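You operate a simulated robot arm through the tools that you are given. There is no shell and no other tool.

You run a simulated robot arm. Do the job below in one go: nothing can be reset, and whatever is moved stays where it is left.

JOB
Switch off the lighting board: stalk, brake, fog, light knob, and supply last.
Fine: leave the board's other switches as they are; leave the orange supply knob.

The check looks at the end state, three seconds after you hand in, the way a careful person would. Anything else that was tipped, shoved, dropped, spilled or broken makes it a failure.

ROBOT AND FRAMES
A 6-joint arm with a two-finger gripper, fixed in place. Base frame: the origin is on the floor under the middle of its stand, x ahead of it, y to its left, z up. Lengths are in m, angles in degrees, forces in N, time in s.
It reaches about 1.572 m from its shoulder. Its first joint turns from -166.0 to 166.0 degrees. Payload 2.45 kg.
The TCP is the grasp point between the finger pads, 0.02 m short of the fingertips. In the tool frame z runs along the fingers and y along their closing line. The gripper opens to 0.14 m; its body begins 0.168 m behind the TCP.
Orientation is that of the tool frame in the base frame, as a unit quaternion [w, x, y, z]. With the fingers straight down and closing along the base's y, the tool's x points along the base's -x, its y along +y and its z along -z.

CONTROLS
- The arm moves only by the tool play_rows. Its argument "moves" is a list that holds one entry, the list of rows, each a list of 7 numbers: the shift along the tool's x, y, z in m, then the turn, a rotation vector about the tool's x, y, z in degrees, then the gripper command, from -1 (fully open) to 1 (shut), values between in proportion. In form: [[[dx, dy, dz, ax, ay, az, fingers], ...]]. A call has 1 to 20 rows; each row shifts and turns the commanded pose from where the row before left it, along the tool's axes as they then stand. Each row takes 0.2 s and may step no farther than 0.05 m and 8.6 degrees from the row before; otherwise, or with a gripper value out of range, the whole call is refused. Where a pose cannot be reached the arm comes as near as it can. A force on the tool above 40 N (or 10 N above the force at the start of the call, whichever is more), or a blocked arm, ends the call early, and 0.2 s more pass. The fingers move at their own pace (about 0.045 m/s each) and stop on an object; they squeeze with about 36 N. The grip force told is the motor's: it shows also when the fingers shut on nothing. Time passes only in rows, and 0.2 s behind the last, so rows that do not move let the fingers close. The reply holds the time, the measured pose of the TCP, the force on the tool along the base axes, the opening and the grip force, in the units named above and with some noise, with the torque about the TCP (base axes, N m) and any sound that the robot's microphone picked up.
- Cameras (640 x 400 px; columns grow to the right, rows downward): "scene" is fixed at [0.2222, -0.4836, 1.6303]; the picture's right is [0.56, -0.83, 0.00], its down [-0.34, -0.23, -0.91] and it looks along [0.75, 0.51, -0.42] (base axes); focal length 327 px, centre (320, 200). "wrist" rides on the gripper at [0.078, 0.011, -0.209] in the tool frame; the picture's right is [-0.14, 0.99, 0.00], its down [-0.92, -0.13, -0.37] and it looks along [-0.36, -0.05, 0.93] (tool axes); focal length 280 px, centre (320, 200). There is no depth. A picture from a camera that has moved, and an enlarged one, comes with that camera's place and axes in the base frame and with its lens. The place of the scene camera against the robot may be out by one fixed shift of up to 0.025 m in any direction.
- grab_frame(camera): a new picture of that camera. It takes no simulated time.
- enlarge(camera, box): a new picture of the part [left, top, right, bottom] of that camera's present view, enlarged. It takes no simulated time.
- sign_off(): hands the job in; it is judged then, once.

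Nothing tells you positions but the pictures and the camera data. Unless the task says otherwise, let go and move clear before handing in.

The tools are called after "Emit:" as name(argument=value, ...) on one line, values as JSON. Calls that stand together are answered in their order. play_rows: Moves the arm, as the interface text tells. Its arguments: {"type":"object","properties":{"moves":{"type":"array","items":{"type":"array","items":{"type":"array","items":{"type":"number"}}}}},"required":["moves"]} The other tools are called the same way: grab_frame (camera) takes a picture; enlarge (camera, box) takes an enlarged picture of a part of a camera's view; sign_off () hands the job in.

At the start:

```text
t: 0.0
position: [0.5457, 0.1515, 1.5194]
ee_rot: [0.0, 0.0, 1.0, -0.001]
ft_force: [0.5, 0.5, -0.4]
torque: [-0.02, 0.01, 0.01]
opening: 0.1402
finger_force: 0.0
```

scene: 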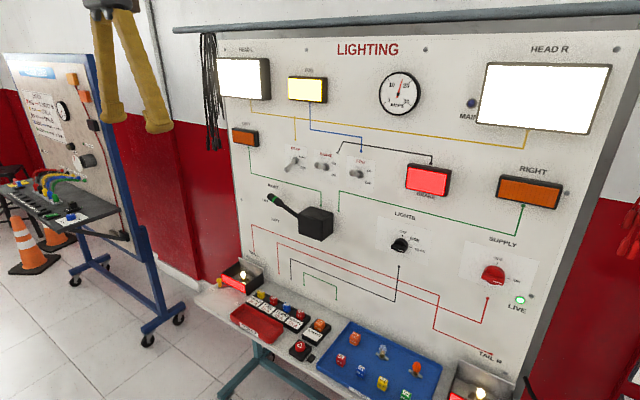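
wrist: 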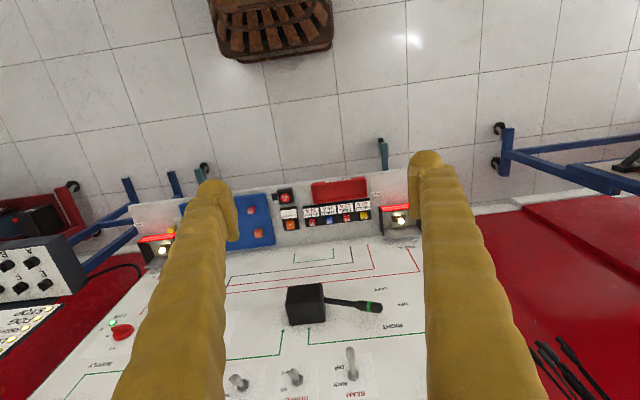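

I see the lighting board with a stalk, three toggles, a lights knob and a red supply knob, and a second board on the left. I'll look closely at each control before moving.

Emit:
enlarge(camera="scene", box=[260, 130, 400, 218])

Emit:
enlarge(camera="scene", box=[360, 200, 540, 312])

Emit:
enlarge(camera="scene", box=[250, 175, 370, 250])

Emit:
enlarge(camera="scene", box=[200, 260, 520, 400])

Emit:
enlarge(camera="scene", box=[0, 50, 160, 250])

Emit:
enlarge(camera="wrist", box=[0, 180, 240, 400])

```text
4.55 times, centred on (330, 174) of scene
camera zoom: at [0.2222, -0.4836, 1.6303], right [0.56, -0.83, 0.0], down [-0.34, -0.23, -0.91], along [0.75, 0.51, -0.42], focal length 1486 px, centre (274, 318)
```

zoom: 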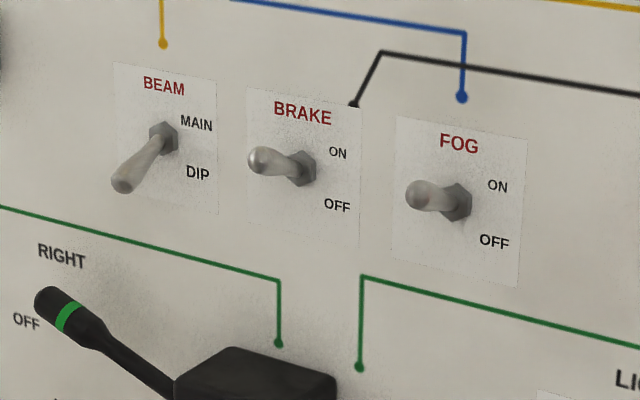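

```text
3.56 times, centred on (450, 256) of scene
camera zoom: at [0.2222, -0.4836, 1.6303], right [0.56, -0.83, 0.0], down [-0.34, -0.23, -0.91], along [0.75, 0.51, -0.42], focal length 1162 px, centre (-142, 1)
```

zoom: 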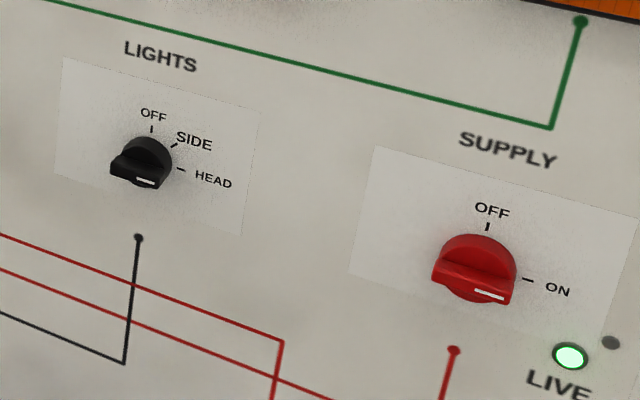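

```text
5.33 times, centred on (310, 212) of scene
camera zoom: at [0.2222, -0.4836, 1.6303], right [0.56, -0.83, 0.0], down [-0.34, -0.23, -0.91], along [0.75, 0.51, -0.42], focal length 1743 px, centre (373, 133)
```

zoom: 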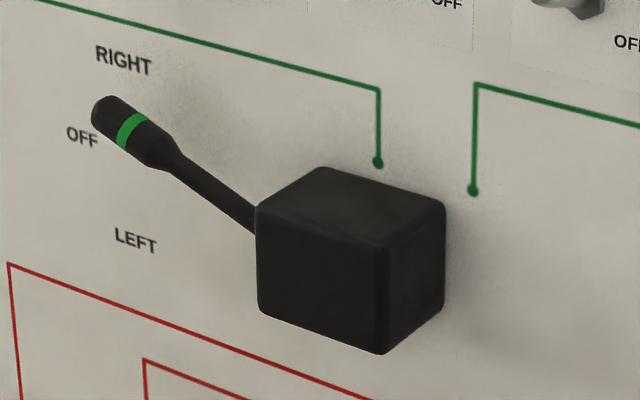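

```text
2.00 times, centred on (360, 330) of scene
camera zoom: at [0.2222, -0.4836, 1.6303], right [0.56, -0.83, 0.0], down [-0.34, -0.23, -0.91], along [0.75, 0.51, -0.42], focal length 654 px, centre (240, -60)
```

zoom: 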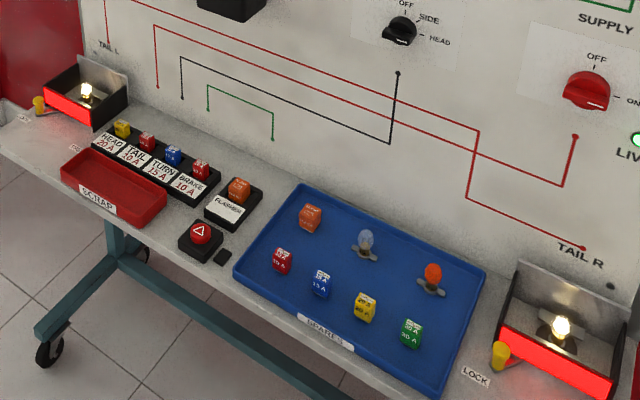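

```text
2.00 times, centred on (80, 150) of scene
camera zoom: at [0.2222, -0.4836, 1.6303], right [0.56, -0.83, 0.0], down [-0.34, -0.23, -0.91], along [0.75, 0.51, -0.42], focal length 654 px, centre (800, 300)
```

zoom: 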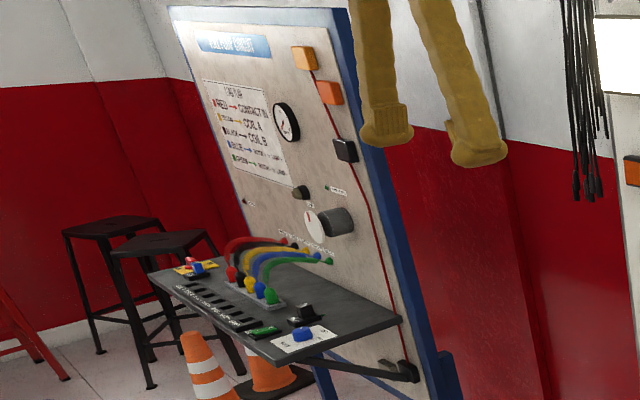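

```text
1.82 times, centred on (120, 290) of wrist
camera zoom: at [0.4667, 0.1634, 1.7266], right [0.14, 0.99, 0.0], down [0.92, -0.13, 0.37], along [0.36, -0.05, -0.93], focal length 510 px, centre (684, 36)
```

zoom: 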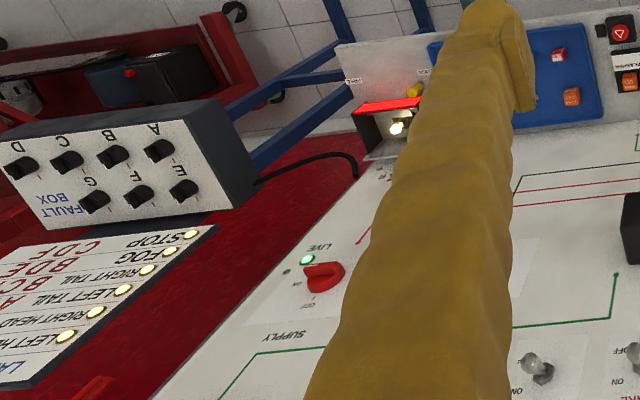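

The lighting board faces the robot at about x≈1.0: the stalk is up at RIGHT, BRAKE and FOG are on, LIGHTS is at HEAD, and the board's red SUPPLY is at ON. I'll move the arm forward a little and tilt the fingers toward the board for a face-on look.

Emit:
play_rows(moves=[[[-0.02, 0, 0, 0, 0, 0, -1], [-0.03, 0, 0, 0, 0, 0, -1], [-0.03, 0, 0, 0, 0, 0, -1], [-0.02, 0, 0, 0, 0, 0, -1], [0, 0, 0, 0, -8.2, 0, -1], [0, 0, 0, 0, -8.2, 0, -1], [0, 0, 0, 0, -8.2, 0, -1], [0, 0, 0, 0, -8.2, 0, -1], [0, 0, 0, 0, -8.2, 0, -1], [0, 0, 0, 0, -8.2, 0, -1], [0, 0, 0, 0, -8.2, 0, -1], [0, 0, 0, 0, -8.2, 0, -1], [0, 0, 0, 0, -8.2, 0, -1], [0, 0, 0, 0, -8.2, 0, -1], [0, 0, 0, 0, -8.0, 0, -1], [0, 0, 0, 0, 0, 0, -1]]])

```text
t: 3.4
position: [0.6446, 0.1512, 1.5178]
ee_rot: [0.707, 0.0, 0.707, -0.001]
ft_force: [0.4, -0.2, 0.1]
torque: [0.0, -0.02, 0.02]
opening: 0.1398
finger_force: 0.0
```

Emit:
grab_frame(camera="wrist")

Emit:
grab_frame(camera="scene")

```text
taken
camera wrist: at [0.4357, 0.1632, 1.4391], right [0.0, 0.99, 0.14], down [-0.37, -0.13, 0.92], along [0.93, -0.05, 0.37], focal length 280 px, centre (320, 200)
```

wrist: 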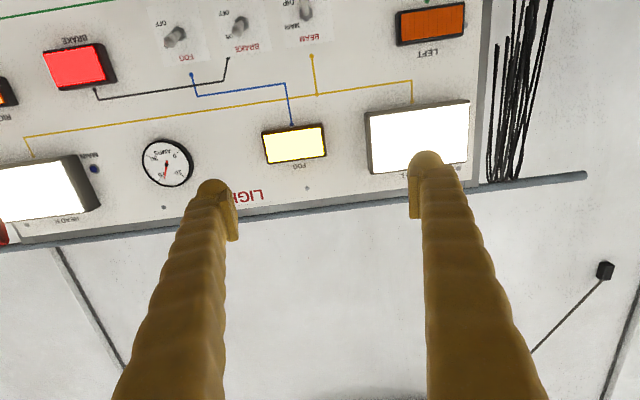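

```text
taken
```

scene: 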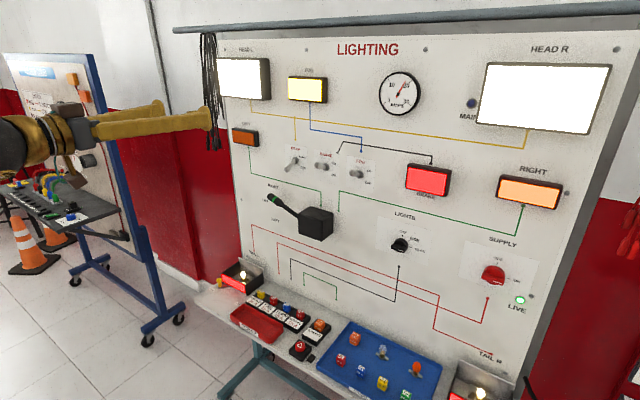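

The RIGHT lamp is flashing, so the stalk is confirmed at RIGHT. I'll lower the arm in front of the controls to get a clean wrist view.

Emit:
play_rows(moves=[[[0.04, -0.02, 0, 0, 0, 0, -1], [0.04, -0.02, 0, 0, 0, 0, -1], [0.04, -0.02, 0, 0, 0, 0, -1], [0.04, -0.02, 0, 0, 0, 0, -1], [0.04, -0.02, 0, 0, 0, 0, -1], [0.04, -0.02, 0, 0, 0, 0, -1], [0.04, -0.02, 0, 0, 0, 0, -1], [0.04, -0.02, 0, 0, 0, 0, -1], [0.04, -0.02, 0, 0, 0, 0, -1], [0.04, -0.02, 0, 0, 0, 0, -1], [0.04, -0.02, 0, 0, 0, 0, -1], [0, 0, 0, 0, 0, 0, -1]]])

Emit:
grab_frame(camera="wrist")

Emit:
grab_frame(camera="scene")

```text
t: 6.0
position: [0.6922, 0.0692, 1.2426]
ee_rot: [0.707, 0.005, 0.707, -0.005]
ft_force: [0.3, 0.2, 0.1]
torque: [-0.02, 0.0, -0.07]
opening: 0.1397
finger_force: 0.1
out of reach, approached as far as the arm can: row 6, 7, 8, 9, 10, 11
```

```text
taken
camera wrist: at [0.4827, 0.0832, 1.1637], right [0.01, 0.99, 0.14], down [-0.37, -0.12, 0.92], along [0.93, -0.06, 0.36], focal length 280 px, centre (320, 200)
```

wrist: 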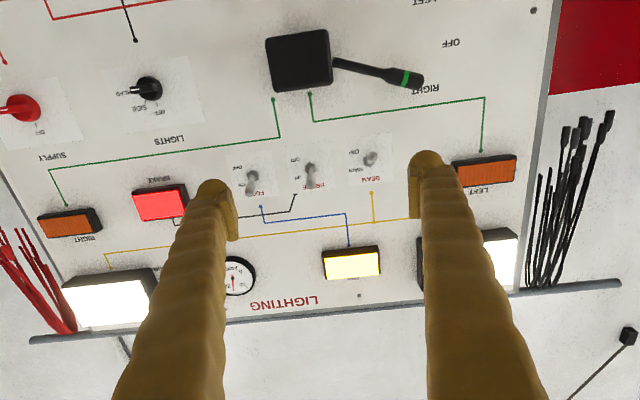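

```text
taken
```

scene: 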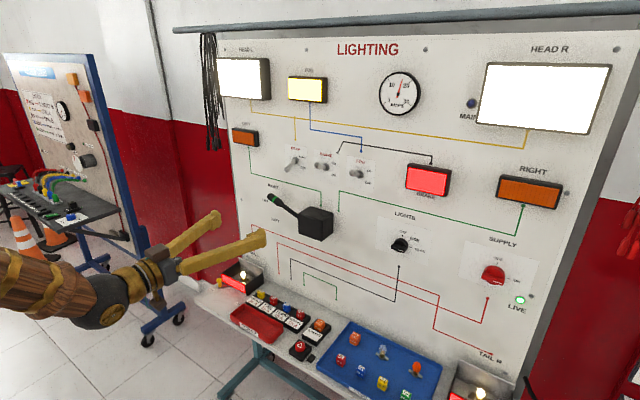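

Emit:
enlarge(camera="wrist", box=[220, 120, 420, 245])

Emit:
enlarge(camera="wrist", box=[240, 0, 480, 150])

Emit:
enlarge(camera="wrist", box=[0, 30, 240, 180])

```text
3.20 times, centred on (320, 182) of wrist
camera zoom: at [0.4827, 0.0832, 1.1637], right [0.01, 0.99, 0.14], down [-0.37, -0.12, 0.92], along [0.93, -0.06, 0.36], focal length 897 px, centre (320, 256)
```

zoom: 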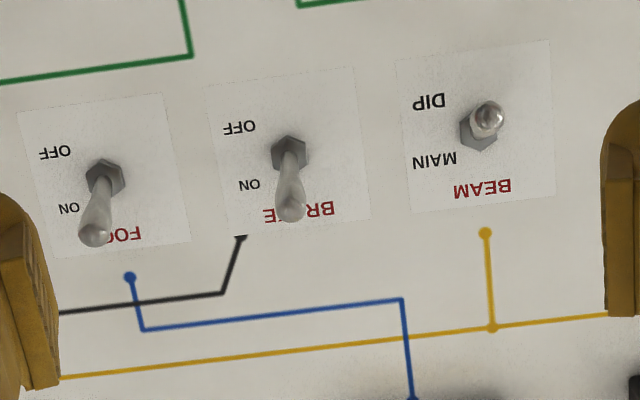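

```text
2.67 times, centred on (360, 75) of wrist
camera zoom: at [0.4827, 0.0832, 1.1637], right [0.01, 0.99, 0.14], down [-0.37, -0.12, 0.92], along [0.93, -0.06, 0.36], focal length 748 px, centre (213, 533)
```

zoom: 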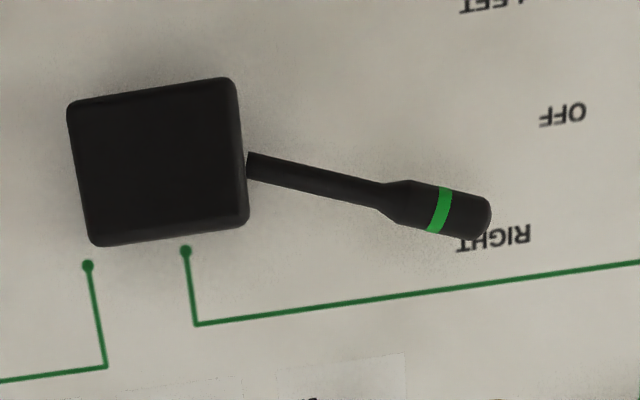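

```text
2.67 times, centred on (120, 105) of wrist
camera zoom: at [0.4827, 0.0832, 1.1637], right [0.01, 0.99, 0.14], down [-0.37, -0.12, 0.92], along [0.93, -0.06, 0.36], focal length 748 px, centre (853, 453)
```

zoom: 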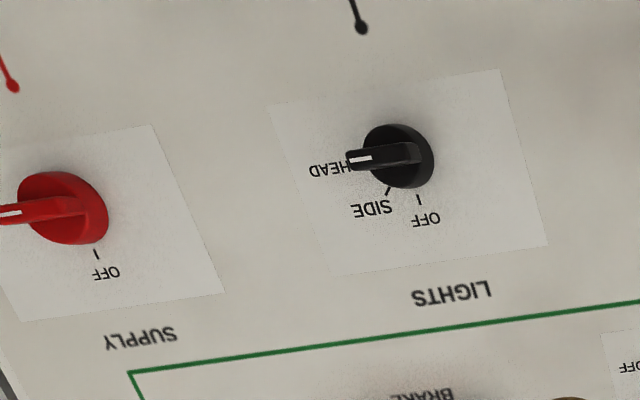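

The controls are clear: toggles sit at z≈1.31 (BEAM y≈0.155, BRAKE y≈0.035, FOG y≈-0.083), and the knobs and stalk pivot at z≈1.12. The arm was folded too tightly there, so I'll extend it forward a little to get back into its workspace.

Emit:
play_rows(moves=[[[0, 0, 0.03, 0, 0, 0, -1], [0, 0, 0.03, 0, 0, 0, -1], [0, 0, 0.02, 0, 0, 0, -1], [0, 0, 0.0, 0, 0, 0, -1], [0, 0, 0.0, 0, 0, 0, -1]]])

```text
t: 7.2
position: [0.769, 0.087, 1.2459]
ee_rot: [0.706, 0.004, 0.708, -0.004]
ft_force: [0.7, 0.1, -0.5]
torque: [0.0, 0.0, 0.03]
opening: 0.14
finger_force: 0.0
out of reach, approached as far as the arm can: row 1, 2, 3
```

The arm is at x≈0.77, z≈1.25 and clear of everything. I'll roll the gripper 90° so the fingers close vertically for the stalk.

Emit:
play_rows(moves=[[[0, 0, 0, 0, 0, 8.2, -1], [0, 0, 0, 0, 0, 8.2, -1], [0, 0, 0, 0, 0, 8.2, -1], [0, 0, 0, 0, 0, 8.2, -1], [0, 0, 0, 0, 0, 8.2, -1], [0, 0, 0, 0, 0, 8.2, -1], [0, 0, 0, 0, 0, 8.2, -1], [0, 0, 0, 0, 0, 8.2, -1], [0, 0, 0, 0, 0, 8.2, -1], [0, 0, 0, 0, 0, 8.2, -1], [0, 0, 0, 0, 0, 8.0, -1], [0, 0, 0, 0, 0, 0, -1]]])

Emit:
grab_frame(camera="wrist")

Emit:
grab_frame(camera="scene")

```text
t: 9.8
position: [0.6941, 0.1904, 1.5418]
ee_rot: [0.523, 0.511, 0.56, 0.391]
ft_force: [-0.7, 0.5, -0.2]
torque: [-0.02, -0.03, 0.0]
opening: 0.14
finger_force: 0.1
out of reach, approached as far as the arm can: row 1, 2, 3, 4, 5, 6, 7, 8, 9, 10, 11
```

```text
taken
camera wrist: at [0.4958, 0.2889, 1.5688], right [0.15, 0.04, 0.99], down [-0.45, -0.89, 0.1], along [0.88, -0.46, -0.12], focal length 280 px, centre (320, 200)
```

wrist: 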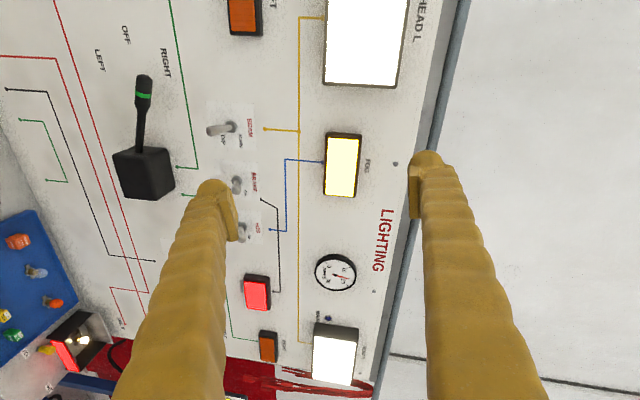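

```text
taken
```

scene: 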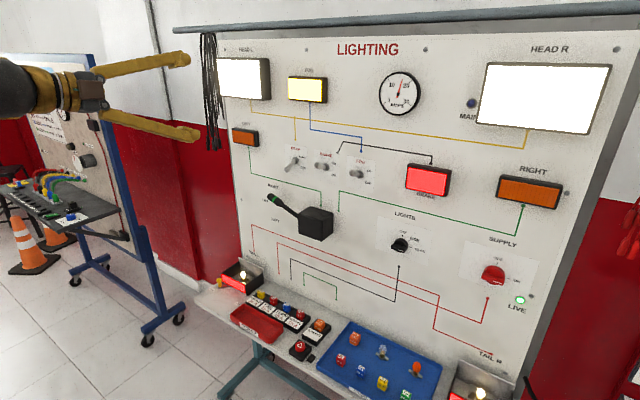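

The wrist seems to have hit a joint stop rolling that way, so the arm drifted upward, though it's still clear of everything. I'll roll the other way, away from the limit.

Emit:
play_rows(moves=[[[0, 0, 0, 0, 0, -8.2, -1], [0, 0, 0, 0, 0, -8.2, -1], [0, 0, 0, 0, 0, -8.2, -1], [0, 0, 0, 0, 0, -8.2, -1], [0, 0, 0, 0, 0, -8.2, -1], [0, 0, 0, 0, 0, -8.2, -1]]])

```text
t: 11.2
position: [0.6961, 0.1886, 1.5434]
ee_rot: [0.653, 0.232, 0.706, 0.146]
ft_force: [0.7, 0.0, -0.5]
torque: [0.0, -0.04, 0.01]
opening: 0.14
finger_force: 0.0
```

That direction is reachable. I'll straighten the tool axis to point squarely at the board and keep rolling the same way, so the camera ends up on the right-hand side.

Emit:
play_rows(moves=[[[0, 0, 0, -7.84, -2.23, 0, -1], [0, 0, 0, 0, 0, -8.08, -1], [0, 0, 0, 0, 0, -8.08, -1], [0, 0, 0, 0, 0, -8.08, -1], [0, 0, 0, 0, 0, -8.08, -1], [0, 0, 0, 0, 0, -8.08, -1], [0, 0, 0, 0, 0, -8.08, -1], [0, 0, 0, 0, 0, -8.08, -1], [0, 0, 0, 0, 0, -8.08, -1], [0, 0, 0, 0, 0, -8.08, -1], [0, 0, 0, 0, 0, -8.08, -1], [0, 0, 0, 0, 0, -8.08, -1], [0, 0, 0, 0, 0, -8.08, -1], [0, 0, 0, 0, 0, -8.08, -1], [0, 0, 0, 0, 0, -8.08, -1], [0, 0, 0, 0, 0, -8.08, -1], [0, 0, 0, 0, 0, 0, -1]]])

```text
t: 14.8
position: [0.696, 0.1905, 1.5433]
ee_rot: [0.499, -0.5, 0.501, -0.5]
ft_force: [-0.3, 0.2, -0.5]
torque: [-0.01, -0.03, -0.01]
opening: 0.1399
finger_force: 0.0
```

The gripper is now square to the board, with fingers closing vertically and the camera on the right. I'll lower it to stalk height while extending slightly.

Emit:
play_rows(moves=[[[0, 0.04, 0.015, 0, 0, 0, -1], [0, 0.04, 0.015, 0, 0, 0, -1], [0, 0.04, 0.015, 0, 0, 0, -1], [0, 0.04, 0.015, 0, 0, 0, -1], [0, 0.04, 0.01, 0, 0, 0, -1]]])

```text
t: 16.0
position: [0.7653, 0.1909, 1.3421]
ee_rot: [0.499, -0.5, 0.501, -0.5]
ft_force: [0.3, -1.0, 0.1]
torque: [0.03, 0.03, -0.05]
opening: 0.1401
finger_force: 0.1
```

Emit:
play_rows(moves=[[[0, 0.04, 0.01, 0, 0, 0, -1], [0, 0.04, 0.01, 0, 0, 0, -1], [0, 0.04, 0, 0, 0, 0, -1], [0, 0.045, 0, 0, 0, 0, -1], [0, 0, 0, 0, 0, 0, -1]]])

Emit:
grab_frame(camera="wrist")

Emit:
grab_frame(camera="scene")

```text
t: 17.2
position: [0.7846, 0.1902, 1.1767]
ee_rot: [0.5, -0.5, 0.501, -0.5]
ft_force: [-0.2, 1.2, 0.4]
torque: [0.02, 0.0, -0.02]
opening: 0.1398
finger_force: 0.0
```

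```text
taken
camera wrist: at [0.5747, 0.1123, 1.166], right [0.0, 0.14, -0.99], down [-0.37, 0.92, 0.13], along [0.93, 0.36, 0.05], focal length 280 px, centre (320, 200)
```

wrist: 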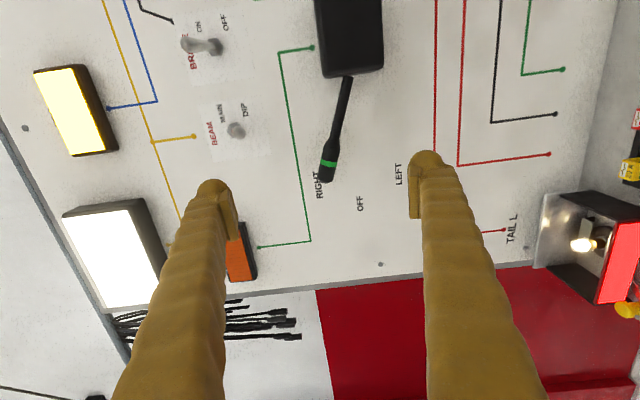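

```text
taken
```

scene: 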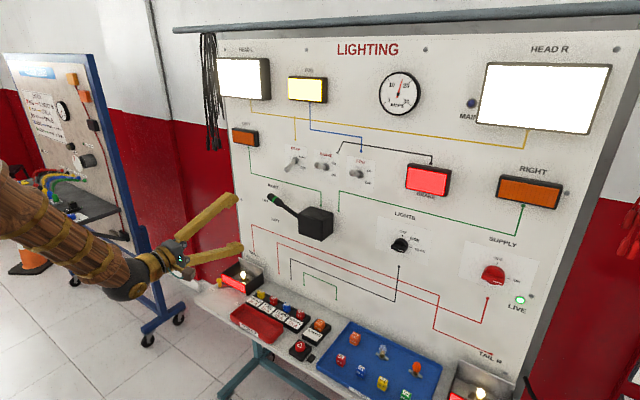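

Emit:
enlarge(camera="wrist", box=[230, 0, 470, 150])

Emit:
enlarge(camera="wrist", box=[200, 100, 440, 250])

Emit:
enlarge(camera="wrist", box=[140, 0, 300, 160])

```text
2.67 times, centred on (350, 75) of wrist
camera zoom: at [0.5747, 0.1123, 1.166], right [0.0, 0.14, -0.99], down [-0.37, 0.92, 0.13], along [0.93, 0.36, 0.05], focal length 748 px, centre (240, 533)
```

zoom: 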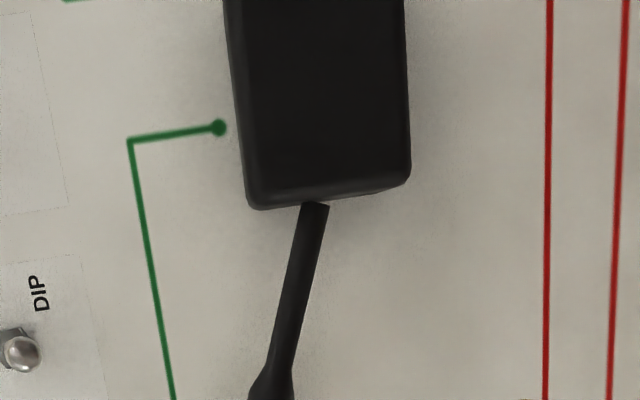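

```text
2.67 times, centred on (320, 175) of wrist
camera zoom: at [0.5747, 0.1123, 1.166], right [0.0, 0.14, -0.99], down [-0.37, 0.92, 0.13], along [0.93, 0.36, 0.05], focal length 748 px, centre (320, 267)
```

zoom: 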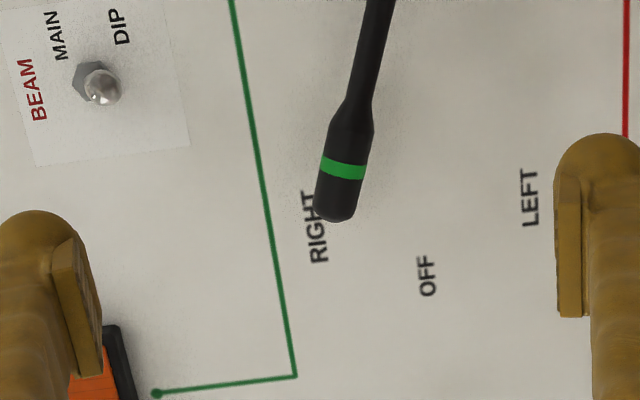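

```text
2.50 times, centred on (220, 80) of wrist
camera zoom: at [0.5747, 0.1123, 1.166], right [0.0, 0.14, -0.99], down [-0.37, 0.92, 0.13], along [0.93, 0.36, 0.05], focal length 701 px, centre (570, 500)
```

zoom: 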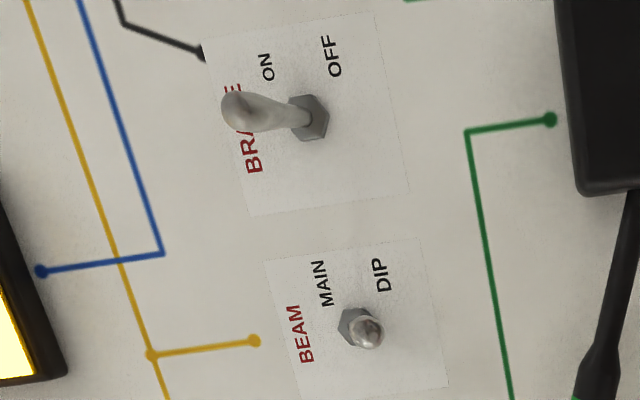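

The stalk tip is at about (0.99, 0.245, 1.176) and its pivot at about z 1.125. The board face is near x≈1.03. I'll partly close the fingers, line up with the stalk's slope and stop short of it to check.

Emit:
play_rows(moves=[[[-0.01, 0.003, 0.02, 0, 0, 0, 0.07], [-0.01, 0.003, 0.02, 0, 0, 0, 0.07], [-0.01, 0.004, 0.02, 0, 0, 0, 0.07], [0, 0, 0.02, 0, 0, 6.5, 0.07], [0, 0, 0.015, 0, 0, 6.5, 0.07], [0, 0, 0, 0, 0, 6.5, 0.07], [0, 0, 0, 0, 0, 0, 0.07], [0, 0, 0, 0, 0, 0, 0.07]]])

Emit:
grab_frame(camera="wrist")

Emit:
grab_frame(camera="scene")

```text
t: 19.0
position: [0.878, 0.2196, 1.1656]
ee_rot: [0.576, -0.409, 0.578, -0.407]
ft_force: [0.2, 0.8, 0.2]
torque: [0.02, 0.0, 0.03]
opening: 0.0653
finger_force: 0.0
```

```text
taken
camera wrist: at [0.6694, 0.1499, 1.1303], right [0.0, 0.46, -0.89], down [-0.37, 0.83, 0.43], along [0.93, 0.33, 0.17], focal length 280 px, centre (320, 200)
```

wrist: 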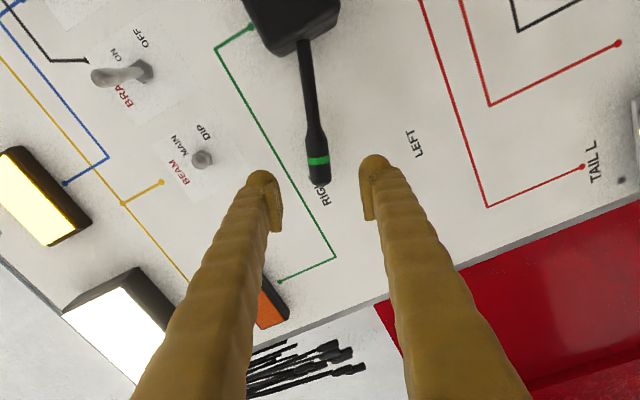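

```text
taken
```

scene: 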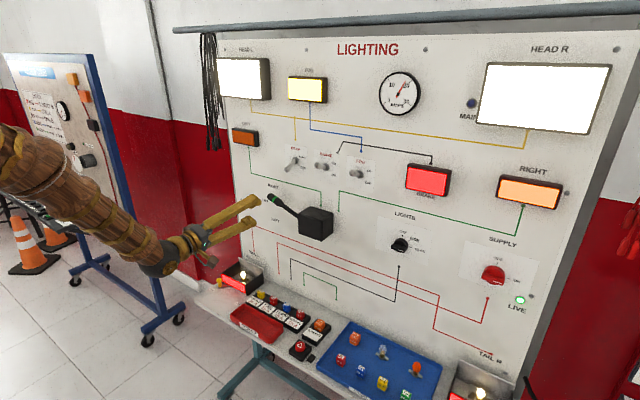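

The stalk lines up with the gap between the fingers. I'll advance to straddle it, then check.

Emit:
play_rows(moves=[[[0, 0, 0.03, 0, 0, 0, 0.07], [0, 0, 0.03, 0, 0, 0, 0.07], [0, 0, 0.03, 0, 0, 0, 0.07], [0, 0, 0, 0, 0, 0, 0.07]]])

Emit:
grab_frame(camera="wrist")

Emit:
enlarge(camera="scene", box=[220, 160, 340, 260])

```text
t: 20.0
position: [0.9678, 0.2196, 1.1672]
ee_rot: [0.577, -0.408, 0.578, -0.408]
ft_force: [0.3, -0.3, 0.8]
torque: [0.02, 0.02, 0.0]
opening: 0.0651
finger_force: 0.1
```

```text
taken
camera wrist: at [0.7596, 0.151, 1.1307], right [0.0, 0.46, -0.89], down [-0.37, 0.83, 0.43], along [0.93, 0.33, 0.17], focal length 280 px, centre (320, 200)
```

wrist: 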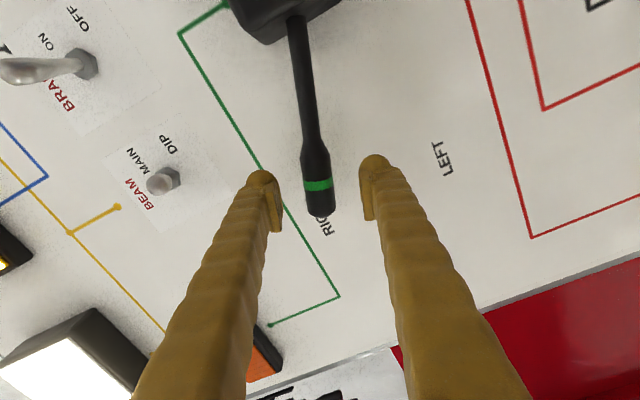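

```text
4.00 times, centred on (280, 210) of scene
camera zoom: at [0.2222, -0.4836, 1.6303], right [0.56, -0.83, 0.0], down [-0.34, -0.23, -0.91], along [0.75, 0.51, -0.42], focal length 1307 px, centre (480, 160)
```

zoom: 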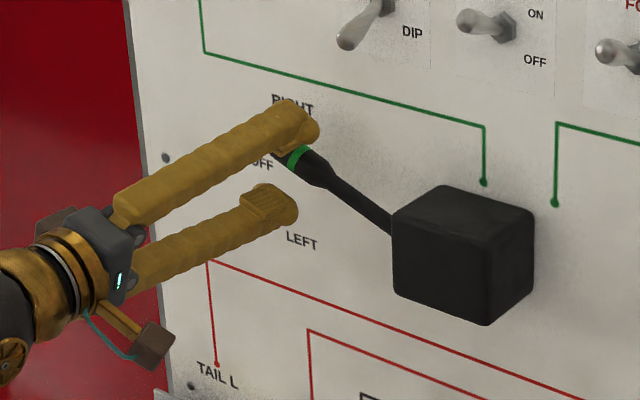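

The fingers straddle the stalk with the board about 0.035 m beyond the tips. I'll go in slightly more and close on the stalk.

Emit:
play_rows(moves=[[[0, 0, 0.016, 0, 0, 0, 0.07], [0, 0, 0, 0, 0, 0, 0.5], [0, 0, 0, 0, 0, 0, 0.7], [0, 0, 0, 0, 0, 0, 0.7], [0, 0, 0, 0, 0, 0, 0.7]]])

Emit:
grab_frame(camera="wrist")

```text
t: 21.2
position: [0.9854, 0.2188, 1.1676]
ee_rot: [0.576, -0.408, 0.578, -0.409]
ft_force: [2.5, 0.9, 1.3]
torque: [0.05, 0.0, 0.0]
opening: 0.024
finger_force: 35.2
```

```text
taken
camera wrist: at [0.7753, 0.1505, 1.1305], right [0.0, 0.46, -0.89], down [-0.37, 0.83, 0.43], along [0.93, 0.33, 0.17], focal length 280 px, centre (320, 200)
```

wrist: 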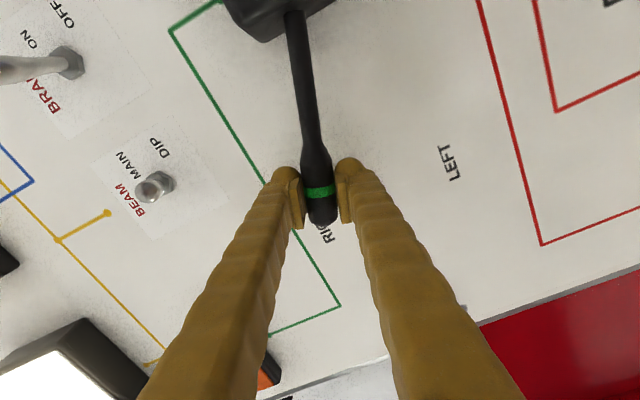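

The stalk is held (opening 24 mm). I'll swing it down on its arc about 19° to the OFF position.

Emit:
play_rows(moves=[[[0.0003, 0.0087, 0, 0, 0, -3.9, 0.7], [0.0003, 0.0087, 0, 0, 0, -3.9, 0.7], [0.0003, 0.0087, 0, 0, 0, -3.9, 0.7], [0.0003, 0.0087, 0, 0, 0, -3.9, 0.7], [0.0003, 0.0087, 0, 0, 0, -3.9, 0.7], [0, 0, 0, 0, 0, 0, 0.7]]])

Emit:
grab_frame(camera="wrist")

Emit:
enlarge(camera="scene", box=[220, 160, 340, 260])

Emit:
grab_frame(camera="scene")

```text
t: 22.6
position: [0.9856, 0.2272, 1.1232]
ee_rot: [-0.5, 0.501, -0.5, 0.5]
ft_force: [-0.9, 24.1, -9.0]
torque: [1.09, 0.09, 0.23]
opening: 0.0241
finger_force: 45.4
```

```text
taken
camera wrist: at [0.7757, 0.1501, 1.1132], right [0.0, 0.14, -0.99], down [-0.37, 0.92, 0.13], along [0.93, 0.37, 0.05], focal length 280 px, centre (320, 200)
```

wrist: 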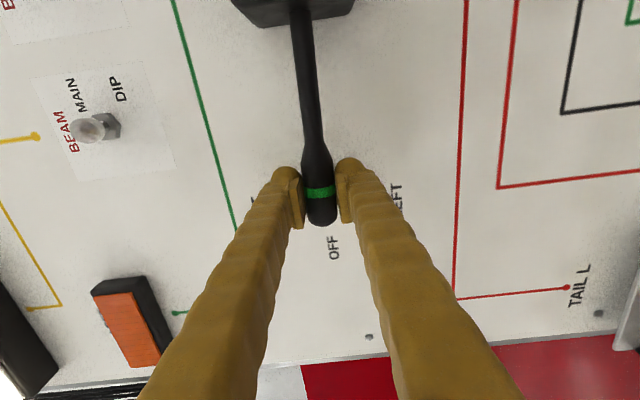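

```text
4.00 times, centred on (280, 210) of scene
camera zoom: at [0.2222, -0.4836, 1.6303], right [0.56, -0.83, 0.0], down [-0.34, -0.23, -0.91], along [0.75, 0.51, -0.42], focal length 1307 px, centre (480, 160)
```

zoom: 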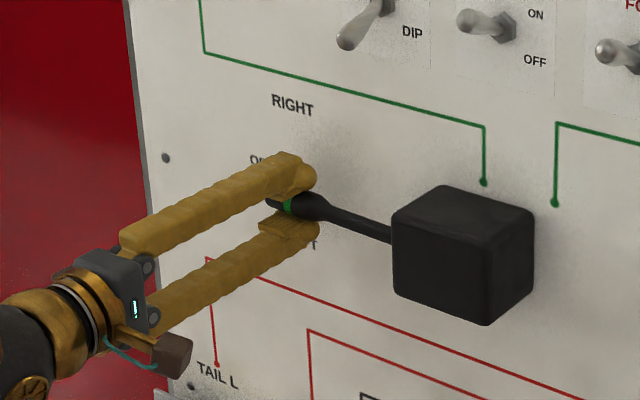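

```text
taken
```

scene: 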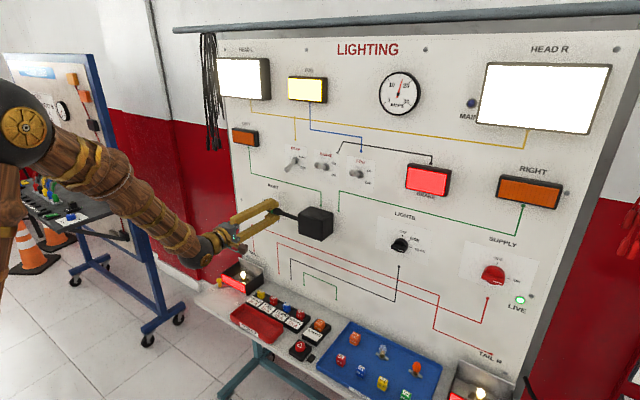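

The stalk now points at OFF. I'll release it, back away and confirm.

Emit:
play_rows(moves=[[[0, 0, 0, 0, 0, 0, 0.4], [0, 0, 0, 0, 0, 0, 0.1], [0, 0, 0, 0, 0, 0, 0.07], [0, 0, 0, 0, 0, 0, 0.07], [0, 0, -0.04, 0, 0, 0, 0.07], [0, 0, -0.045, 0, 0, 0, 0.07], [0, 0, -0.045, 0, 0, 0, 0.07], [0, 0, 0, 0, 0, 0, 0.07]]])

Emit:
grab_frame(camera="wrist")

Emit:
enlarge(camera="scene", box=[240, 140, 400, 250])

Emit:
grab_frame(camera="scene")

```text
t: 24.4
position: [0.856, 0.2275, 1.1243]
ee_rot: [0.499, -0.501, 0.501, -0.499]
ft_force: [-0.2, 0.1, -0.3]
torque: [-0.01, 0.0, 0.01]
opening: 0.0652
finger_force: 0.0
```

```text
taken
camera wrist: at [0.6453, 0.1498, 1.113], right [0.0, 0.14, -0.99], down [-0.37, 0.92, 0.13], along [0.93, 0.36, 0.05], focal length 280 px, centre (320, 200)
```

wrist: 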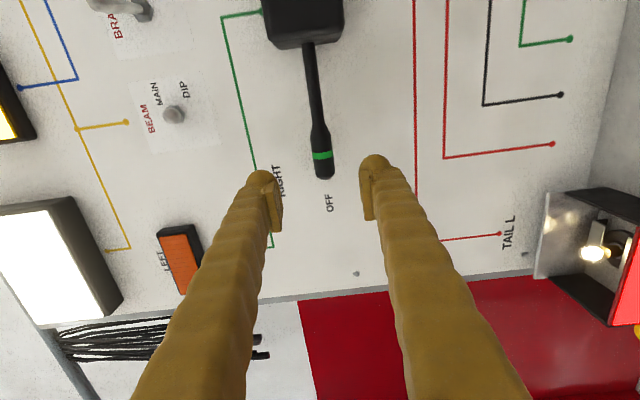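

```text
3.64 times, centred on (320, 195) of scene
camera zoom: at [0.2222, -0.4836, 1.6303], right [0.56, -0.83, 0.0], down [-0.34, -0.23, -0.91], along [0.75, 0.51, -0.42], focal length 1188 px, centre (320, 218)
```

zoom: 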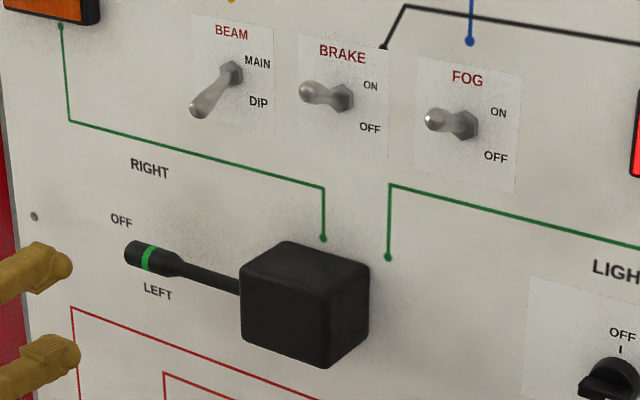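

```text
taken
```

scene: 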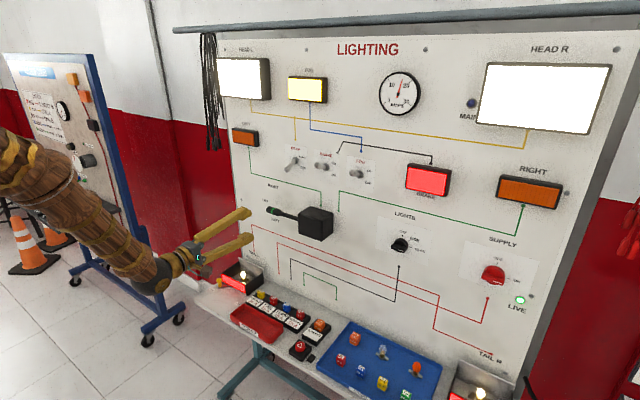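

The stalk is at OFF and the RIGHT lamp is dark. Next is BRAKE: I'll move in front of its lever, which has its tip at about (0.984, 0.036, 1.329), with the fingers 5 cm apart.

Emit:
play_rows(moves=[[[0, 0, -0.02, 0, 0, 0, 0.286], [0.032, -0.0337, 0, 0, 0, 0, 0.286], [0.032, -0.0337, 0, 0, 0, 0, 0.286], [0.032, -0.0337, 0, 0, 0, 0, 0.286], [0.032, -0.0337, 0, 0, 0, 0, 0.286], [0.032, -0.0337, 0, 0, 0, 0, 0.286], [0.032, -0.0335, 0, 0, 0, 0, 0.286], [0, 0, 0.03, 0, 0, 0, 0.286], [0, 0, 0, 0, 0, 0, 0.286]]])

Emit:
grab_frame(camera="wrist")

Emit:
grab_frame(camera="scene")

```text
t: 26.4
position: [0.8584, 0.0756, 1.3368]
ee_rot: [0.494, -0.497, 0.506, -0.504]
ft_force: [0.6, 0.4, -0.7]
torque: [0.0, 0.0, -0.01]
opening: 0.0503
finger_force: 0.0
out of reach, approached as far as the arm can: row 6, 7, 8
```

```text
taken
camera wrist: at [0.6489, 0.0025, 1.3267], right [0.0, 0.14, -0.99], down [-0.35, 0.93, 0.13], along [0.94, 0.35, 0.05], focal length 280 px, centre (320, 200)
```

wrist: 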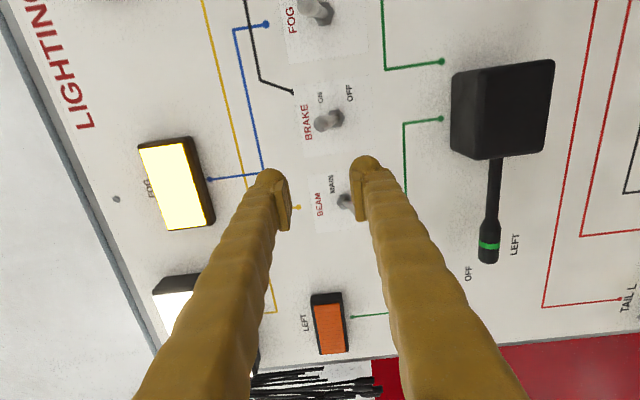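

```text
taken
```

scene: 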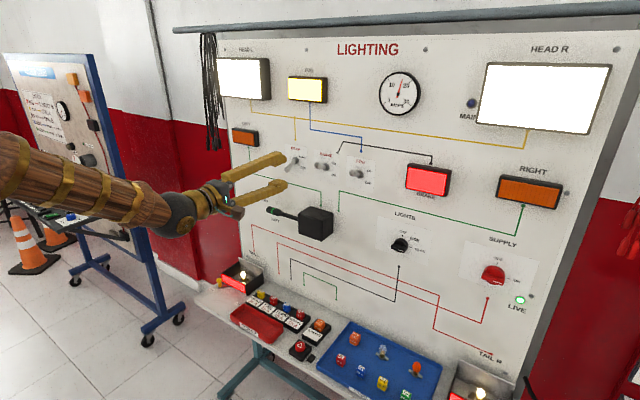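

The arm can't keep moving right with the fingers dead straight, because a wrist joint hits its limit near y≈0.08. I'll yaw the fingers about 17° to the right, which frees the wrist and still works for toggles.

Emit:
play_rows(moves=[[[0, 0, 0, 0.1, 5.6, 0, 0.286], [0, 0, 0, 0.1, 5.6, 0, 0.286], [0, 0, 0, 0.1, 5.7, 0, 0.286], [-0.0013, 0.011, 0.033, 0, 0, 0, 0.286], [0, 0, 0, 0, 0, 0, 0.286]]])

Emit:
grab_frame(camera="wrist")

```text
t: 27.6
position: [0.8922, 0.0685, 1.327]
ee_rot: [-0.421, 0.42, -0.567, 0.57]
ft_force: [0.1, 0.1, -0.8]
torque: [-0.02, -0.02, -0.01]
opening: 0.0499
finger_force: 0.1
```

```text
taken
camera wrist: at [0.6686, 0.0549, 1.3132], right [0.04, 0.13, -0.99], down [-0.08, 0.99, 0.13], along [1.0, 0.08, 0.05], focal length 280 px, centre (320, 200)
```

wrist: 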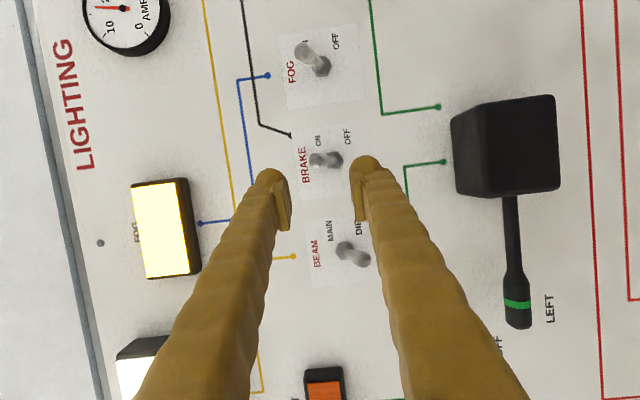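

Emit:
enlarge(camera="wrist", box=[240, 20, 440, 145])

Emit:
enlarge(camera="wrist", box=[240, 120, 400, 220])

```text
3.20 times, centred on (340, 82) of wrist
camera zoom: at [0.6686, 0.0549, 1.3132], right [0.04, 0.13, -0.99], down [-0.08, 0.99, 0.13], along [1.0, 0.08, 0.05], focal length 897 px, centre (256, 576)
```

zoom: 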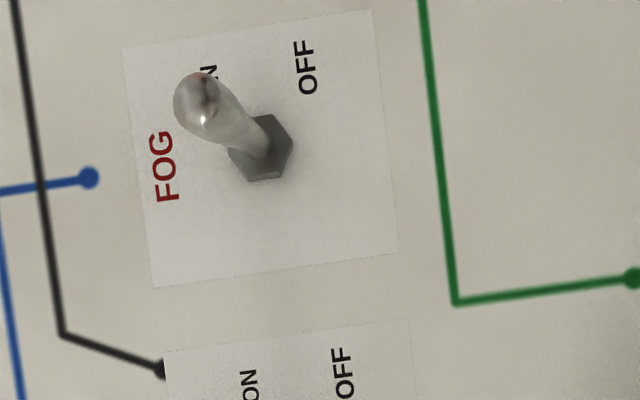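

```text
4.00 times, centred on (320, 170) of wrist
camera zoom: at [0.6686, 0.0549, 1.3132], right [0.04, 0.13, -0.99], down [-0.08, 0.99, 0.13], along [1.0, 0.08, 0.05], focal length 1122 px, centre (320, 320)
```

zoom: 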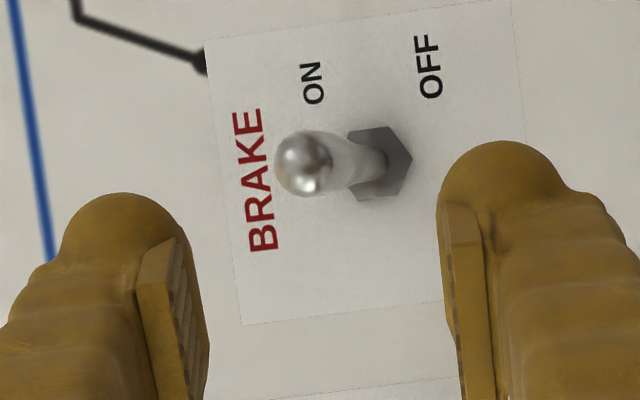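

The BRAKE lever is centred between the fingers, with its tip at about (0.984, 0.035, 1.330). I'll advance so the lever sits in the gap.

Emit:
play_rows(moves=[[[0.0012, 0, 0.0235, 0, 0, 0, 0.286], [0.0012, 0, 0.0235, 0, 0, 0, 0.286], [0.0012, 0, 0.0235, 0, 0, 0, 0.286], [0.0012, 0, 0.023, 0, 0, 0, 0.286], [0, 0, 0, 0, 0, 0, 0.286]]])

Emit:
grab_frame(camera="wrist")

Emit:
enlarge(camera="scene", box=[250, 110, 410, 210])

```text
t: 28.8
position: [0.9797, 0.0369, 1.3254]
ee_rot: [-0.422, 0.42, -0.568, 0.569]
ft_force: [-0.6, -0.3, 0.2]
torque: [0.0, 0.0, -0.01]
opening: 0.0502
finger_force: 0.1
```

```text
taken
camera wrist: at [0.7567, 0.023, 1.3137], right [0.04, 0.13, -0.99], down [-0.08, 0.99, 0.13], along [1.0, 0.08, 0.05], focal length 280 px, centre (320, 200)
```

wrist: 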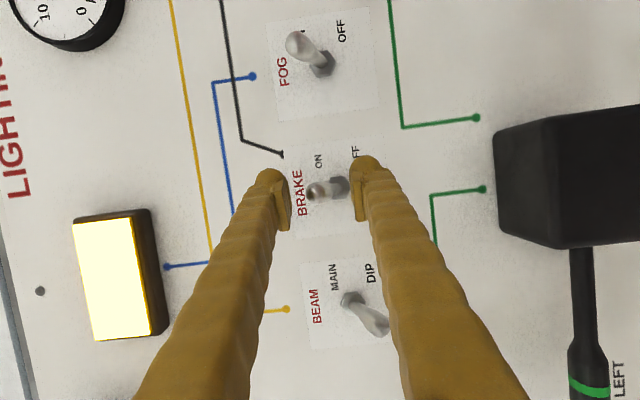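

```text
4.00 times, centred on (330, 160) of scene
camera zoom: at [0.2222, -0.4836, 1.6303], right [0.56, -0.83, 0.0], down [-0.34, -0.23, -0.91], along [0.75, 0.51, -0.42], focal length 1307 px, centre (280, 360)
```

zoom: 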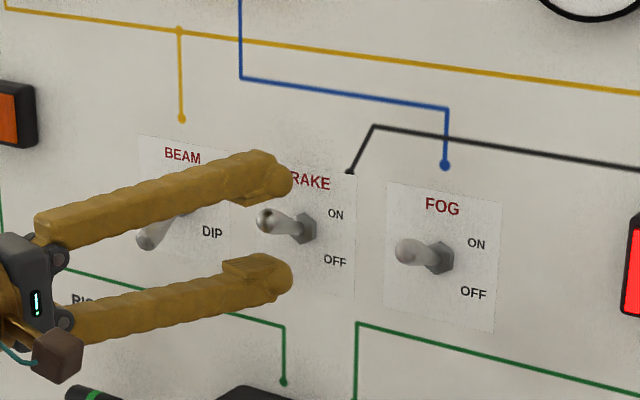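

The lever sits between the fingers and nothing else is near. I'll push it down in small steps.

Emit:
play_rows(moves=[[[0, 0.008, 0, 0, 0, 0, 0.286], [0, 0.008, 0, 0, 0, 0, 0.286], [0, 0.008, 0, 0, 0, 0, 0.286], [0, 0.008, 0, 0, 0, 0, 0.286], [0, 0.008, 0, 0, 0, 0, 0.286], [0, 0.005, 0, 0, 0, 0, 0.286], [0, 0, 0, 0, 0, 0, 0.286]]])

Emit:
grab_frame(camera="wrist")

Emit:
enlarge(camera="scene", box=[250, 110, 450, 235])

```text
t: 30.4
position: [0.9809, 0.037, 1.2805]
ee_rot: [-0.422, 0.42, -0.566, 0.57]
ft_force: [0.3, 0.8, 0.1]
torque: [0.02, 0.02, 0.02]
opening: 0.0499
finger_force: 0.1
```

```text
taken
camera wrist: at [0.7567, 0.0233, 1.2684], right [0.04, 0.13, -0.99], down [-0.08, 0.99, 0.13], along [1.0, 0.08, 0.05], focal length 280 px, centre (320, 200)
```

wrist: 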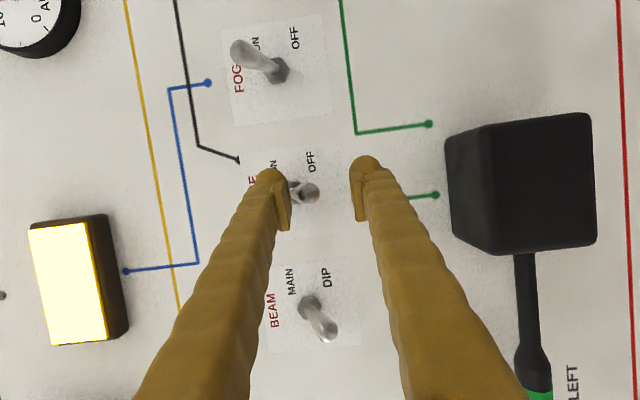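

```text
3.20 times, centred on (350, 172) of scene
camera zoom: at [0.2222, -0.4836, 1.6303], right [0.56, -0.83, 0.0], down [-0.34, -0.23, -0.91], along [0.75, 0.51, -0.42], focal length 1046 px, centre (224, 288)
```

zoom: 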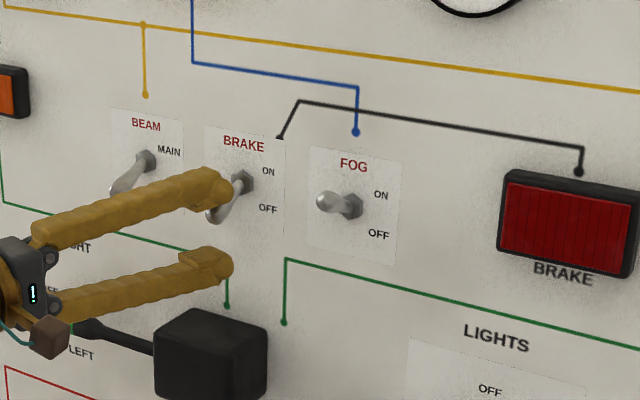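

BRAKE has snapped to OFF and its lamp is out. I'll back away and line up with FOG, using slightly more yaw for wrist margin.

Emit:
play_rows(moves=[[[0, 0, -0.03, 0, 0, 0, 0.286], [0, 0, -0.03, 0, 0, 0, 0.286], [0, 0, -0.03, 0, 0, 0, 0.286], [0, 0, 0, 0, 5, 0, 0.286], [0.0346, -0.0153, 0.0133, 0, 0, 0, 0.286], [0.0346, -0.0153, 0.0133, 0, 0, 0, 0.286], [0.0346, -0.0153, 0.0133, 0, 0, 0, 0.286], [0, 0, 0, 0, 0, 0, 0.286]]])

Emit:
grab_frame(camera="wrist")

Emit:
enlarge(camera="scene", box=[250, 110, 450, 235])

```text
t: 32.2
position: [0.8918, -0.0494, 1.3274]
ee_rot: [-0.397, 0.395, -0.585, 0.586]
ft_force: [0.7, 0.2, -0.4]
torque: [-0.01, -0.02, -0.01]
opening: 0.0498
finger_force: 0.1
```

```text
taken
camera wrist: at [0.6687, -0.0428, 1.3147], right [0.05, 0.13, -0.99], down [0.0, 0.99, 0.13], along [1.0, -0.01, 0.05], focal length 280 px, centre (320, 200)
```

wrist: 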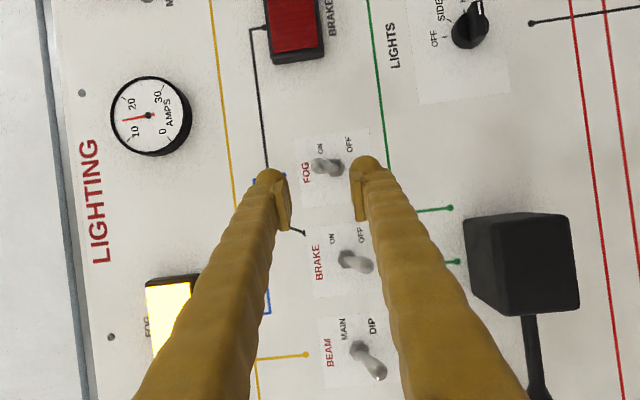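

```text
3.20 times, centred on (350, 172) of scene
camera zoom: at [0.2222, -0.4836, 1.6303], right [0.56, -0.83, 0.0], down [-0.34, -0.23, -0.91], along [0.75, 0.51, -0.42], focal length 1046 px, centre (224, 288)
```

zoom: 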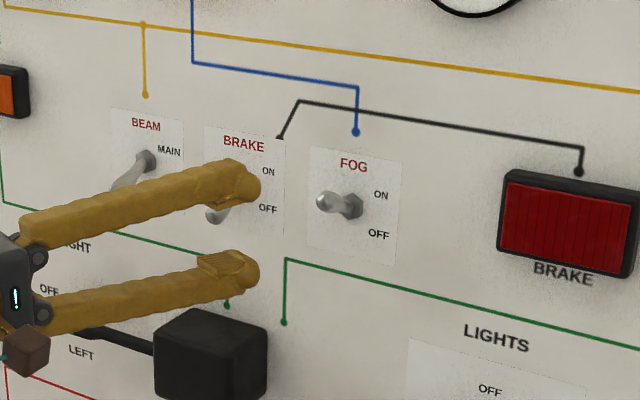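

Emit:
play_rows(moves=[[[0, 0, 0.0235, 0, 0, 0, 0.286], [0, 0, 0.0235, 0, 0, 0, 0.286], [-0.001, 0, 0.0235, 0, 0, 0, 0.286], [-0.001, 0, 0.023, 0, 0, 0, 0.286], [0, 0, 0, 0, 0, 0, 0.286]]])

Emit:
grab_frame(camera="wrist")

Emit:
enlarge(camera="scene", box=[250, 110, 450, 235])

```text
t: 33.4
position: [0.9793, -0.0821, 1.3267]
ee_rot: [-0.396, 0.395, -0.585, 0.588]
ft_force: [0.6, -0.2, 0.4]
torque: [-0.04, -0.04, -0.03]
opening: 0.0502
finger_force: 0.1
```

```text
taken
camera wrist: at [0.7555, -0.0751, 1.3148], right [0.05, 0.13, -0.99], down [0.0, 0.99, 0.13], along [1.0, -0.01, 0.05], focal length 280 px, centre (320, 200)
```

wrist: 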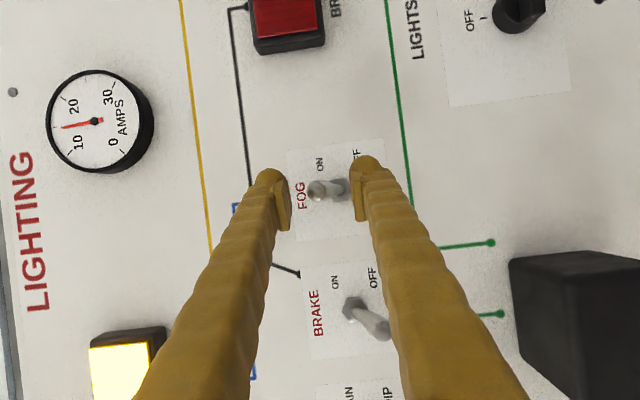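

```text
3.20 times, centred on (350, 172) of scene
camera zoom: at [0.2222, -0.4836, 1.6303], right [0.56, -0.83, 0.0], down [-0.34, -0.23, -0.91], along [0.75, 0.51, -0.42], focal length 1046 px, centre (224, 288)
```

zoom: 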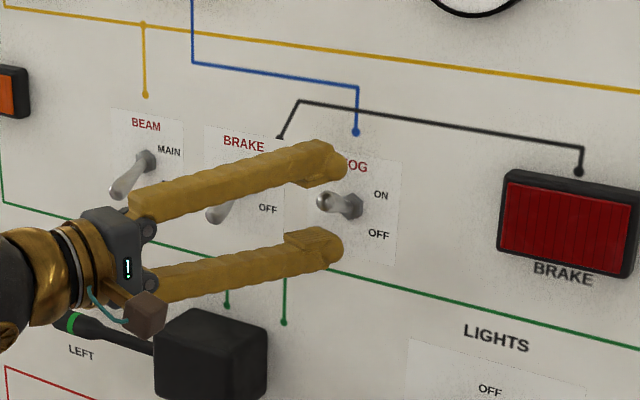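

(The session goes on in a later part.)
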